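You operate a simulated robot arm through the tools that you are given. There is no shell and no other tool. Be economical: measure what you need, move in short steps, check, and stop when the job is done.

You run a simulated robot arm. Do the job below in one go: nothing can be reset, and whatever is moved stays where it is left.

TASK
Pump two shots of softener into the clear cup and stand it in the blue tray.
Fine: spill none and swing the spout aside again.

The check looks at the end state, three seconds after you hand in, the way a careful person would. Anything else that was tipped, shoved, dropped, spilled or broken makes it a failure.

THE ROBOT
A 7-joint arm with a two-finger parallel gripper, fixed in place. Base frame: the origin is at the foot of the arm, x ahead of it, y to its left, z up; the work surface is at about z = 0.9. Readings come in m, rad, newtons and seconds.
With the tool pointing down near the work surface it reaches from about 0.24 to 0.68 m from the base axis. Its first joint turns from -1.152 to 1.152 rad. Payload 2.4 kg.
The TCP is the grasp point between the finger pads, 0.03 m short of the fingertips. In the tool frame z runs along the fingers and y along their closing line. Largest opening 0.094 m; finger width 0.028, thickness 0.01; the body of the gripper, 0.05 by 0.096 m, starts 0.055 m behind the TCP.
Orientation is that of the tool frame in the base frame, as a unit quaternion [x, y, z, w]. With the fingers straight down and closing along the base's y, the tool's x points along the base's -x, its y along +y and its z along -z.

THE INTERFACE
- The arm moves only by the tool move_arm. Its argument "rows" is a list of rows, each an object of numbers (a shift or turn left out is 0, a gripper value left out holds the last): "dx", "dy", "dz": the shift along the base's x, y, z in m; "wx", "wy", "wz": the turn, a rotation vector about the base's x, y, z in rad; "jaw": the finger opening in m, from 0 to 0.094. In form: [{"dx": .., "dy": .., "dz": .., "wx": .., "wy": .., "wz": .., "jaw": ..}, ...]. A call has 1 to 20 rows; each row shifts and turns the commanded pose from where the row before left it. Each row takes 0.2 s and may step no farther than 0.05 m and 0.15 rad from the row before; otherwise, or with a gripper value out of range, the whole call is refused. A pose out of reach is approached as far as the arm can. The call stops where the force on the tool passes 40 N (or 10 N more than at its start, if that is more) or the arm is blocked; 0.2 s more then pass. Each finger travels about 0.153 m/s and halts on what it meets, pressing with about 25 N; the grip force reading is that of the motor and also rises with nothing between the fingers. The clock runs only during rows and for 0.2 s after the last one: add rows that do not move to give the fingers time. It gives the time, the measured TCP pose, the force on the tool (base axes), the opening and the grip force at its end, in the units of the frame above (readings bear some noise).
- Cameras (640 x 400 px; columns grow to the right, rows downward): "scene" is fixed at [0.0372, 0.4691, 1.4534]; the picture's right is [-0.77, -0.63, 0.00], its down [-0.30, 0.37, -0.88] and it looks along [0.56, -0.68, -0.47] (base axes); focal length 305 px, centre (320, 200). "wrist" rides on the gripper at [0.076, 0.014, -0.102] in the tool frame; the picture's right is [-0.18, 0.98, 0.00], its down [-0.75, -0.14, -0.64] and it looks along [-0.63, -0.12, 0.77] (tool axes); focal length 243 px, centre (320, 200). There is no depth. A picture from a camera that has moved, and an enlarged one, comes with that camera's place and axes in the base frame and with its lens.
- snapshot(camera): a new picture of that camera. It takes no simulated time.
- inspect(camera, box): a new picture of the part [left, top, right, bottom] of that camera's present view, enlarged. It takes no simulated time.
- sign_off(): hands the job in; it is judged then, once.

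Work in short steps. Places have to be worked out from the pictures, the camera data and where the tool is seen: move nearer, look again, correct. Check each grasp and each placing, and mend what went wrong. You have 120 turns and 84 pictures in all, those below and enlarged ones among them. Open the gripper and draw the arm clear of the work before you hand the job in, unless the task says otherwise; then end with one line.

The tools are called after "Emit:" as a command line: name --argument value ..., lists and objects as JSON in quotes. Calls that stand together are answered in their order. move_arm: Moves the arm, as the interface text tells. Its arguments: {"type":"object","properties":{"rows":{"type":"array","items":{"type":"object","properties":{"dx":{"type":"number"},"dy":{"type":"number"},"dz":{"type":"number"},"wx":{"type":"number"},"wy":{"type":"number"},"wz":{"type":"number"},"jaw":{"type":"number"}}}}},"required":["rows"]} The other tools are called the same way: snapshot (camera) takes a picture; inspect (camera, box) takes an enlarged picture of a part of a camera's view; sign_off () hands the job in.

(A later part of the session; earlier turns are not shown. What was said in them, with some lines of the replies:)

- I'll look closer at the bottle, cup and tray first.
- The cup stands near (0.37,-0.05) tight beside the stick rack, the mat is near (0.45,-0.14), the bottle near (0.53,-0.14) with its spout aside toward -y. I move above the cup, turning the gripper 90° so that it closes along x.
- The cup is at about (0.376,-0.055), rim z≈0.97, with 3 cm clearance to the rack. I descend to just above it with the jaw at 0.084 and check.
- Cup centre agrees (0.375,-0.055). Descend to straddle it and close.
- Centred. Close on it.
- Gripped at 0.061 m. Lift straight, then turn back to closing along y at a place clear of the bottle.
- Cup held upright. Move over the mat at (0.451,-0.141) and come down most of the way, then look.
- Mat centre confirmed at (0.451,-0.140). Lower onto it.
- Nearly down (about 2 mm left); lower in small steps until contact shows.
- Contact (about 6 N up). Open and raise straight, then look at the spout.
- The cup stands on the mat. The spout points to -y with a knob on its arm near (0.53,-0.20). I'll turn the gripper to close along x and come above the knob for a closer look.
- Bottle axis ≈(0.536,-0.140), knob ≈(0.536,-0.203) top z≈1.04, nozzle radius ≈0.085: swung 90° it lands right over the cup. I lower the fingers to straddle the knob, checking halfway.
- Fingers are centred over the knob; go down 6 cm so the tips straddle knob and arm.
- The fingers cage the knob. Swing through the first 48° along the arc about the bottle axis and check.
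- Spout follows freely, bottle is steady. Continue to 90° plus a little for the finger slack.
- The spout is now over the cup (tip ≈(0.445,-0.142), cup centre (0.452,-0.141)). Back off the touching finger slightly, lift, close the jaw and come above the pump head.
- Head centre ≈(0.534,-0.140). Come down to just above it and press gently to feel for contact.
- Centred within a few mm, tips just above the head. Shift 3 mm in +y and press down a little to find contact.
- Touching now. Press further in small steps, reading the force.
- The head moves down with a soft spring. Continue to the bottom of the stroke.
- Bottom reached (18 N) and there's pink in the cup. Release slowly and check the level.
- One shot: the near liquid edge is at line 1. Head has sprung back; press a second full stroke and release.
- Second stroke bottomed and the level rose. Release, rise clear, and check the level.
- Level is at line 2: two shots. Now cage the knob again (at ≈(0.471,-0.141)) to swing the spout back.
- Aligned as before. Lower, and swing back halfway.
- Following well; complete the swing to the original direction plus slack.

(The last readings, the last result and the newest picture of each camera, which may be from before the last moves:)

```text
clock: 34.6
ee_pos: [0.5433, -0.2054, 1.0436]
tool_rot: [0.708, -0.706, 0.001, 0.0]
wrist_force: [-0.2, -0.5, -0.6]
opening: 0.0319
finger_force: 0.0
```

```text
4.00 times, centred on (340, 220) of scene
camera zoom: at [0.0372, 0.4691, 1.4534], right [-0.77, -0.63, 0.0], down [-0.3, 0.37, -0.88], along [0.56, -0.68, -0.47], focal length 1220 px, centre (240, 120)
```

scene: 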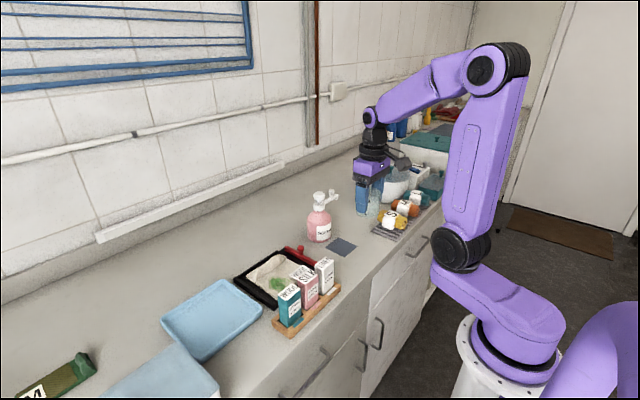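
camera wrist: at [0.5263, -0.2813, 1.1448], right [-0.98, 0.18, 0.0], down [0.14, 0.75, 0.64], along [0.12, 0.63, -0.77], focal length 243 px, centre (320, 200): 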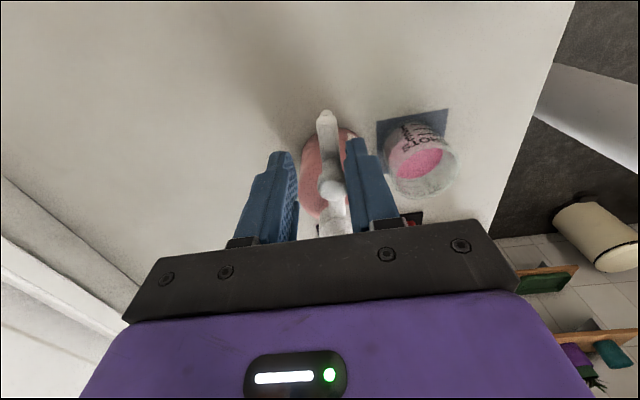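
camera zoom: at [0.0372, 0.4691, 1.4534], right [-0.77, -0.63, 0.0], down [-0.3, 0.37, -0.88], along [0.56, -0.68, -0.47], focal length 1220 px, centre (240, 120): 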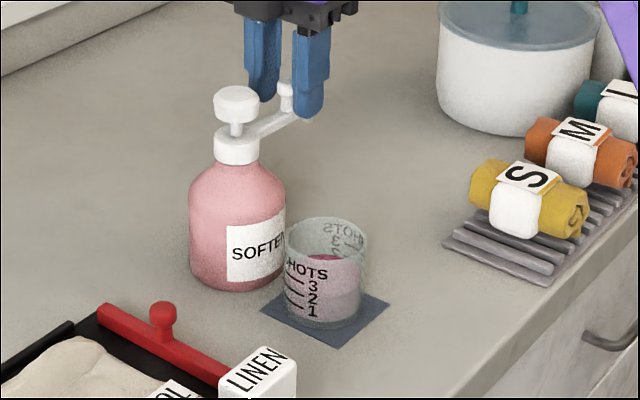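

Spout is back at its original place. Back off, rise and turn back to close along y beside the cup.

Emit:
move_arm --rows '[{"dx": -0.004}, {"dz": 0.03}, {"dz": 0.04}, {"dz": 0.04}, {"dz": 0.03, "wz": -0.1496}, {"wz": -0.1496, "dx": -0.015}, {"wz": -0.1496, "dx": -0.015}, {"wz": -0.1496, "dx": -0.015}, {"wz": -0.1496, "dx": -0.015, "dy": 0.016}, {"wz": -0.1496, "dx": -0.015, "dy": 0.016}, {"wz": -0.1496, "dx": -0.012, "dy": 0.016, "jaw": 0.082}, {"wz": -0.1496, "dy": 0.016}, {"wz": -0.1496}, {"wz": -0.1496}, {"wz": -0.0748}, {}]'

Emit:
snapshot --camera "wrist"

Emit:
inspect --camera "scene" --box '[290, 170, 390, 270]'

```text
clock: 38.0
ee_pos: [0.4508, -0.1394, 1.1833]
tool_rot: [0.001, 1.0, 0.0, 0.0]
wrist_force: [-0.4, 0.3, 0.2]
opening: 0.0819
finger_force: 0.0
```

```text
38 pictures are left
camera wrist: at [0.3732, -0.1253, 1.285], right [0.18, 0.98, 0.0], down [0.75, -0.14, 0.64], along [0.63, -0.12, -0.77], focal length 243 px, centre (320, 200)
```

wrist: 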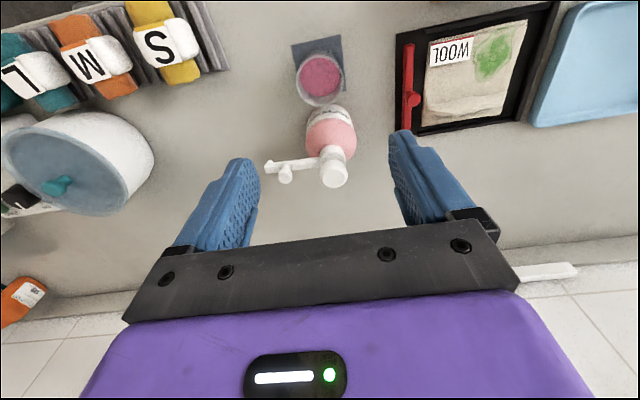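

```text
4.00 times, centred on (340, 220) of scene
camera zoom: at [0.0372, 0.4691, 1.4534], right [-0.77, -0.63, 0.0], down [-0.3, 0.37, -0.88], along [0.56, -0.68, -0.47], focal length 1220 px, centre (240, 120)
```

zoom: 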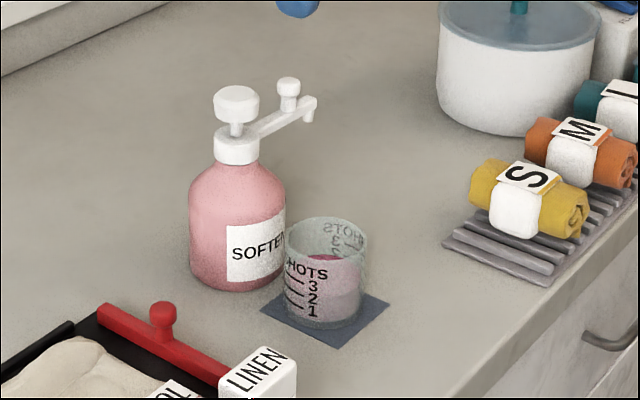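

Spout aside, cup untouched, no spill. Descend straight over the cup and grip.

Emit:
move_arm --rows '[{"dx": 0.0012, "dy": -0.0013, "dz": -0.045}, {"dz": -0.045}, {"dz": -0.045}, {"dz": -0.045}, {"dz": -0.051}, {}]'

```text
refused: row 5 steps farther than a row can; nothing moved
```

Emit:
move_arm --rows '[{"dx": 0.0012, "dy": -0.0013, "dz": -0.045}, {"dz": -0.045}, {"dz": -0.045}, {"dz": -0.045}, {"dz": -0.03}, {"dz": -0.021}, {}]'

Emit:
snapshot --camera "wrist"

```text
clock: 39.6
ee_pos: [0.4512, -0.1405, 0.9521]
tool_rot: [0.001, 1.0, -0.001, -0.001]
wrist_force: [-0.3, 0.0, 0.4]
opening: 0.0819
finger_force: 0.0
```

```text
36 pictures are left
camera wrist: at [0.3734, -0.1261, 1.0541], right [0.18, 0.98, 0.0], down [0.75, -0.14, 0.64], along [0.63, -0.12, -0.77], focal length 243 px, centre (320, 200)
```

wrist: 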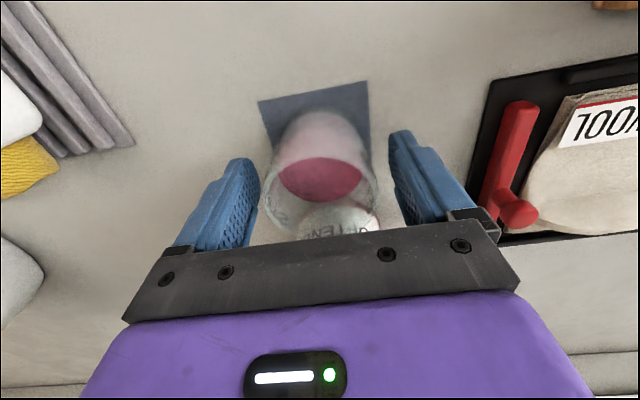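

Centred. Close and lift slowly.

Emit:
move_arm --rows '[{"dz": -0.002, "jaw": 0.07}, {"jaw": 0.045}, {}, {}, {"dz": 0.004}, {"dz": 0.008}, {"dz": 0.015}, {"dz": 0.02}, {"dz": 0.02}, {"dz": 0.02}, {"dz": 0.02}, {"dz": 0.02}, {"dz": 0.015}, {"dz": 0.008}, {}]'

Emit:
inspect --camera "scene" --box '[270, 150, 390, 270]'

Emit:
snapshot --camera "wrist"

```text
clock: 42.8
ee_pos: [0.4539, -0.1405, 1.0992]
tool_rot: [0.0, 1.0, 0.001, 0.0]
wrist_force: [0.5, 0.3, -0.6]
opening: 0.0606
finger_force: 24.8
```

```text
3.33 times, centred on (330, 210) of scene
camera zoom: at [0.0372, 0.4691, 1.4534], right [-0.77, -0.63, 0.0], down [-0.3, 0.37, -0.88], along [0.56, -0.68, -0.47], focal length 1017 px, centre (287, 167)
```

zoom: 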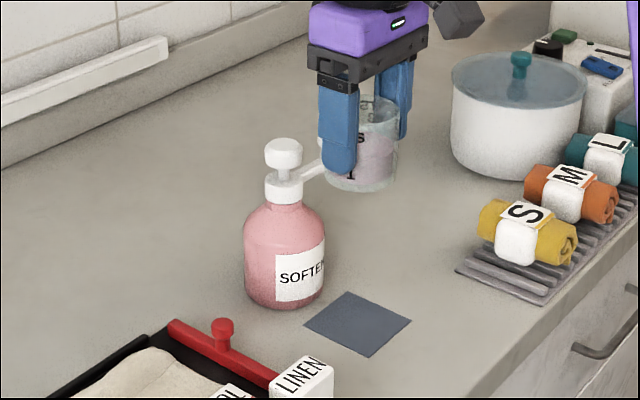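

```text
34 pictures are left
camera wrist: at [0.3749, -0.126, 1.2017], right [0.18, 0.98, 0.0], down [0.75, -0.14, 0.64], along [0.63, -0.12, -0.77], focal length 243 px, centre (320, 200)
```

wrist: 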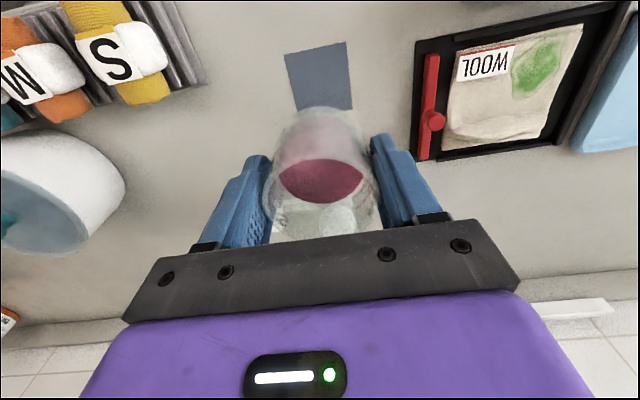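

Held upright, mat dry. Carry it smoothly in +y toward the tray, staying high.

Emit:
move_arm --rows '[{"dy": 0.008, "dz": 0.003}, {"dy": 0.015, "dz": 0.006}, {"dy": 0.02, "dz": 0.006}, {"dy": 0.022}, {"dy": 0.022}, {"dy": 0.022}, {"dy": 0.022}, {"dy": 0.022}, {"dy": 0.022, "dx": 0.004}, {"dy": 0.022, "dx": 0.006}, {"dy": 0.022, "dx": 0.006}, {"dy": 0.022, "dx": 0.006}, {"dy": 0.022, "dx": 0.006}, {"dy": 0.022, "dx": 0.006}, {"dy": 0.02, "dx": 0.006}, {"dy": 0.014, "dx": 0.004}, {"dy": 0.007, "dx": 0.002}, {}]'

Emit:
snapshot --camera "wrist"

Emit:
snapshot --camera "scene"

```text
clock: 46.6
ee_pos: [0.4967, 0.1859, 1.1153]
tool_rot: [-0.001, 1.0, -0.001, 0.0]
wrist_force: [-1.3, -1.3, -0.2]
opening: 0.0608
finger_force: 24.5
```

```text
33 pictures are left
camera wrist: at [0.4201, 0.1995, 1.2169], right [0.18, 0.98, 0.0], down [0.75, -0.14, 0.64], along [0.63, -0.12, -0.77], focal length 243 px, centre (320, 200)
```

wrist: 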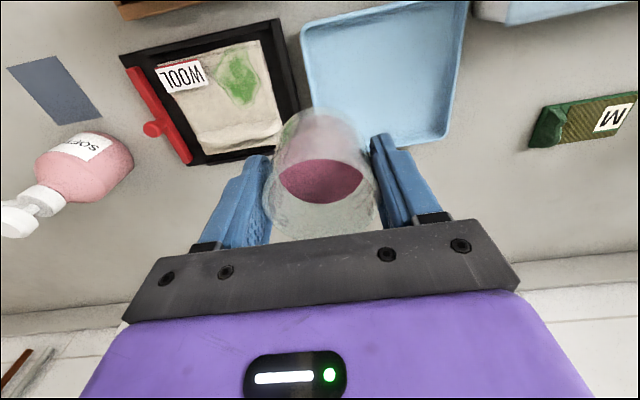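

```text
32 pictures are left
```

scene: 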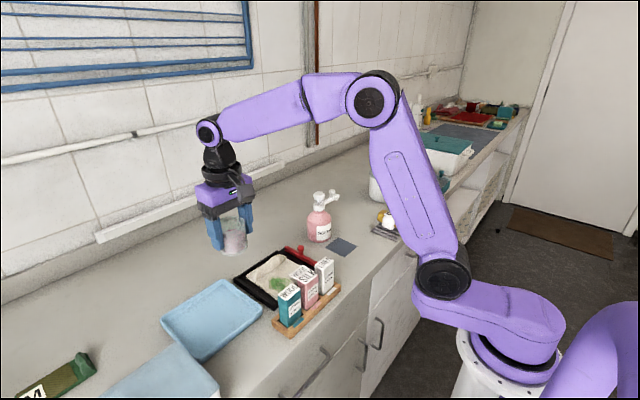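

Tray spans x≈0.44–0.60, y≈0.175–0.335; centre ≈(0.517,0.257). Move over it and lower partly.

Emit:
move_arm --rows '[{"dy": 0.008, "dx": 0.002}, {"dy": 0.015, "dx": 0.005}, {"dy": 0.02, "dx": 0.006}, {"dy": 0.015, "dx": 0.005}, {"dy": 0.009, "dx": 0.002}, {"dy": 0.004}, {"dz": -0.01}, {"dz": -0.02}, {"dz": -0.025}, {"dz": -0.025}, {"dz": -0.025}, {"dz": -0.015}, {"dz": -0.01}, {}]'

Emit:
snapshot --camera "wrist"

Emit:
inspect --camera "scene" --box '[140, 230, 300, 370]'

```text
clock: 49.6
ee_pos: [0.5183, 0.2555, 0.9845]
tool_rot: [0.0, 1.0, 0.0, 0.0]
wrist_force: [0.8, 0.3, 0.4]
opening: 0.0604
finger_force: 24.8
```

```text
31 pictures are left
camera wrist: at [0.4402, 0.2698, 1.0872], right [0.18, 0.98, 0.0], down [0.75, -0.14, 0.64], along [0.63, -0.12, -0.77], focal length 243 px, centre (320, 200)
```

wrist: 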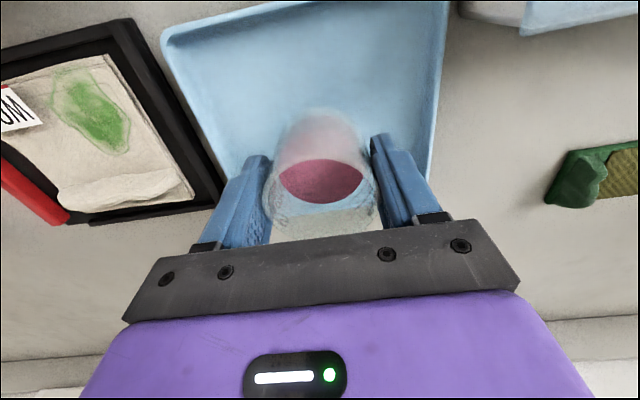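

```text
2.86 times, centred on (220, 300) of scene
camera zoom: at [0.0372, 0.4691, 1.4534], right [-0.77, -0.63, 0.0], down [-0.3, 0.37, -0.88], along [0.56, -0.68, -0.47], focal length 872 px, centre (606, -86)
```

zoom: 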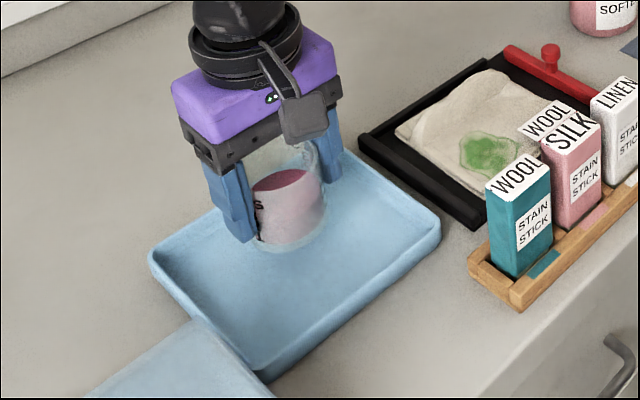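

Centred over the tray. Lower the remaining ~3 cm in fine steps watching the force.

Emit:
move_arm --rows '[{"dz": -0.01}, {"dz": -0.01}, {"dz": -0.004}, {"dz": -0.002}, {}]'

Emit:
inspect --camera "scene" --box '[170, 240, 270, 340]'

```text
clock: 50.8
ee_pos: [0.5178, 0.2555, 0.9567]
tool_rot: [0.0, 1.0, 0.0, 0.0]
wrist_force: [-0.6, -0.3, -1.1]
opening: 0.0606
finger_force: 24.9
```

```text
4.00 times, centred on (220, 290) of scene
camera zoom: at [0.0372, 0.4691, 1.4534], right [-0.77, -0.63, 0.0], down [-0.3, 0.37, -0.88], along [0.56, -0.68, -0.47], focal length 1220 px, centre (720, -160)
```

zoom: 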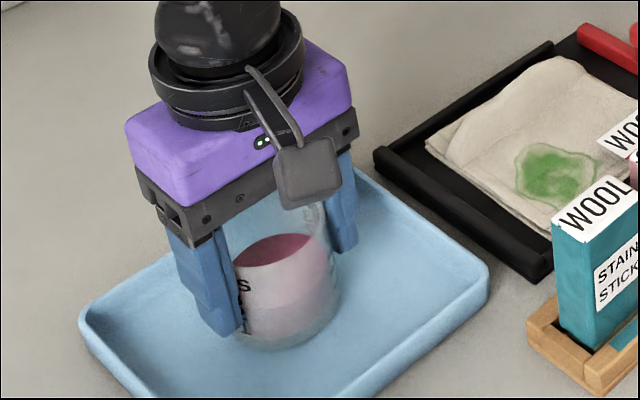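

No contact yet; a few 1 mm steps more.

Emit:
move_arm --rows '[{"dz": -0.001}, {"dz": -0.001}, {}]'

```text
clock: 51.6
ee_pos: [0.5192, 0.256, 0.9566]
tool_rot: [0.0, 1.0, 0.0, -0.001]
wrist_force: [0.0, 0.0, -1.3]
opening: 0.0603
finger_force: 25.2
```

Emit:
move_arm --rows '[{"dz": -0.001}, {"dz": -0.001}, {}]'

```text
clock: 52.4
ee_pos: [0.5195, 0.256, 0.9549]
tool_rot: [-0.001, 1.0, 0.0, 0.001]
wrist_force: [-0.8, -0.1, 7.2]
opening: 0.0604
finger_force: 25.3
```

Contact at 7 N. Release and raise straight up.

Emit:
move_arm --rows '[{"jaw": 0.065}, {"jaw": 0.08}, {}, {"dz": 0.02}, {"dz": 0.04}, {"dz": 0.045}, {"dz": 0.045}, {"dz": 0.045}, {"dx": -0.04, "dz": 0.04}, {"dx": -0.04}, {"dx": -0.04}, {}]'

Emit:
snapshot --camera "scene"

Emit:
snapshot --camera "wrist"

Emit:
inspect --camera "scene" --box '[160, 230, 380, 350]'

```text
refused: row 9 steps farther than a row can; nothing moved
```

```text
28 pictures are left
```

scene: 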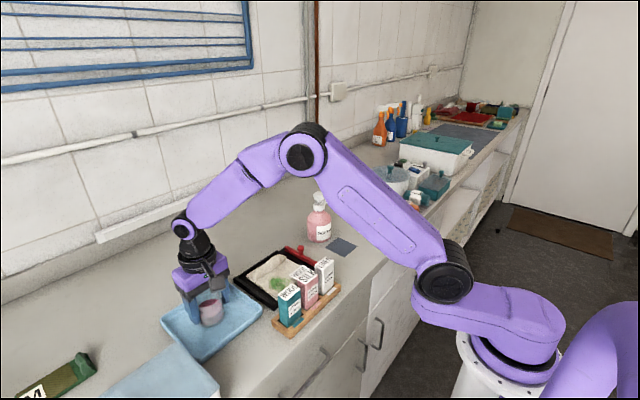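

```text
27 pictures are left
camera wrist: at [0.4402, 0.2697, 1.0575], right [0.18, 0.98, 0.0], down [0.75, -0.14, 0.64], along [0.63, -0.12, -0.77], focal length 243 px, centre (320, 200)
```

wrist: 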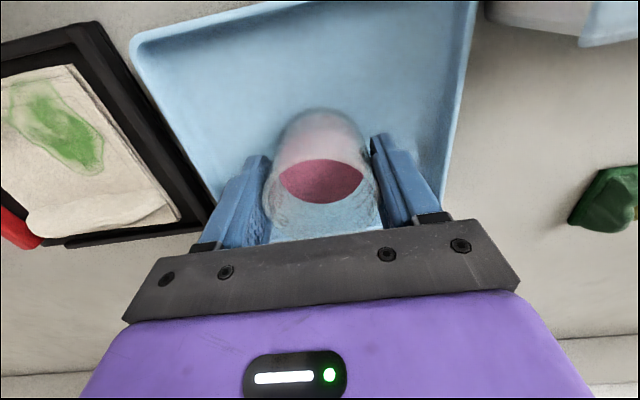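

```text
2.91 times, centred on (270, 290) of scene
camera zoom: at [0.0371, 0.4691, 1.4534], right [-0.77, -0.63, 0.0], down [-0.3, 0.37, -0.88], along [0.56, -0.68, -0.47], focal length 887 px, centre (466, -62)
```

zoom: 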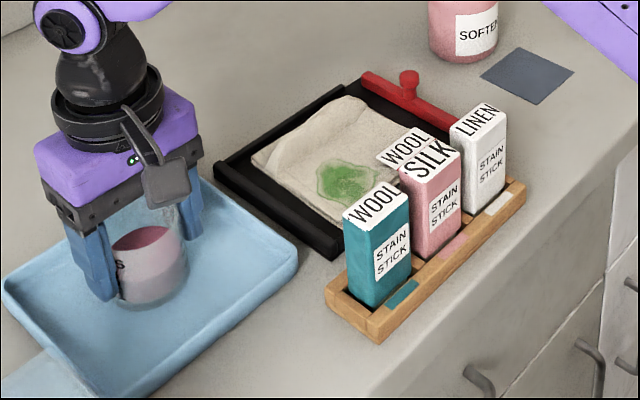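

The call was refused over one long step; repeat the release with shorter steps.

Emit:
move_arm --rows '[{"jaw": 0.065}, {"jaw": 0.08}, {}, {"dz": 0.02}, {"dz": 0.04}, {"dz": 0.045}, {"dz": 0.045}, {"dz": 0.045}, {"dz": 0.04}, {"dx": -0.04}, {"dx": -0.04, "dy": -0.02}, {"dx": -0.03, "dy": -0.04}, {"dy": -0.04}, {"dy": -0.04}, {}]'

Emit:
snapshot --camera "scene"

Emit:
inspect --camera "scene" --box '[150, 250, 280, 360]'

Emit:
inspect --camera "scene" --box '[280, 180, 380, 270]'

```text
clock: 55.6
ee_pos: [0.4051, 0.1146, 1.191]
tool_rot: [-0.001, 1.0, 0.0, 0.0]
wrist_force: [-0.3, -0.8, 0.8]
opening: 0.0802
finger_force: 0.0
```

```text
25 pictures are left
```

scene: 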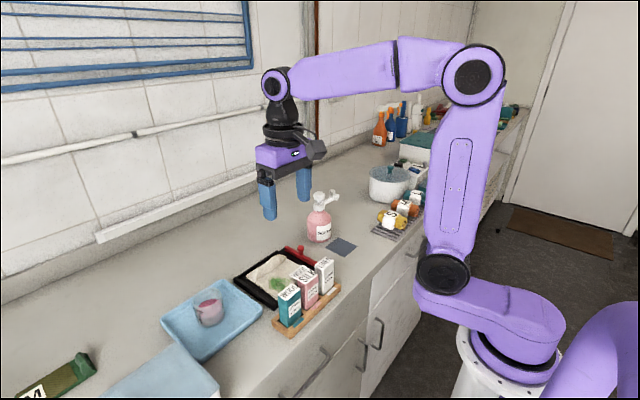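

```text
3.64 times, centred on (215, 305) of scene
camera zoom: at [0.0372, 0.4691, 1.4534], right [-0.77, -0.63, 0.0], down [-0.3, 0.37, -0.88], along [0.56, -0.68, -0.47], focal length 1109 px, centre (702, -182)
```

zoom: 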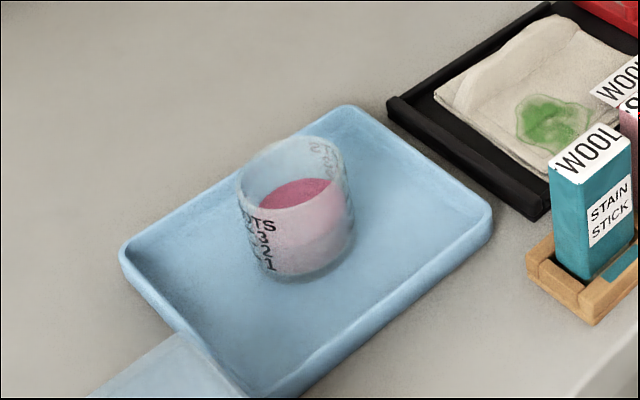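

```text
4.44 times, centred on (330, 225) of scene
camera zoom: at [0.0372, 0.4691, 1.4534], right [-0.77, -0.63, 0.0], down [-0.3, 0.37, -0.88], along [0.56, -0.68, -0.47], focal length 1356 px, centre (276, 89)
```

zoom: 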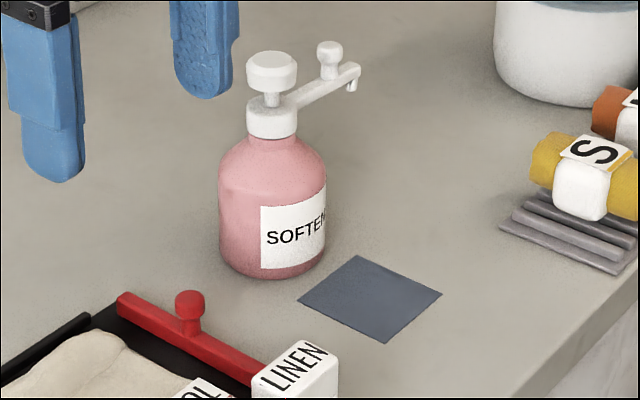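

The two-shot cup stands upright in the blue tray. The spout is aside, the mat and counter are dry, and the arm is clear with the gripper open.

Emit:
sign_off

```text
The job is handed in.
```

I pumped two shots of softener into the clear cup and stood it upright in the blue tray. Nothing was spilled, the spout is swung aside again, and the job is handed in.
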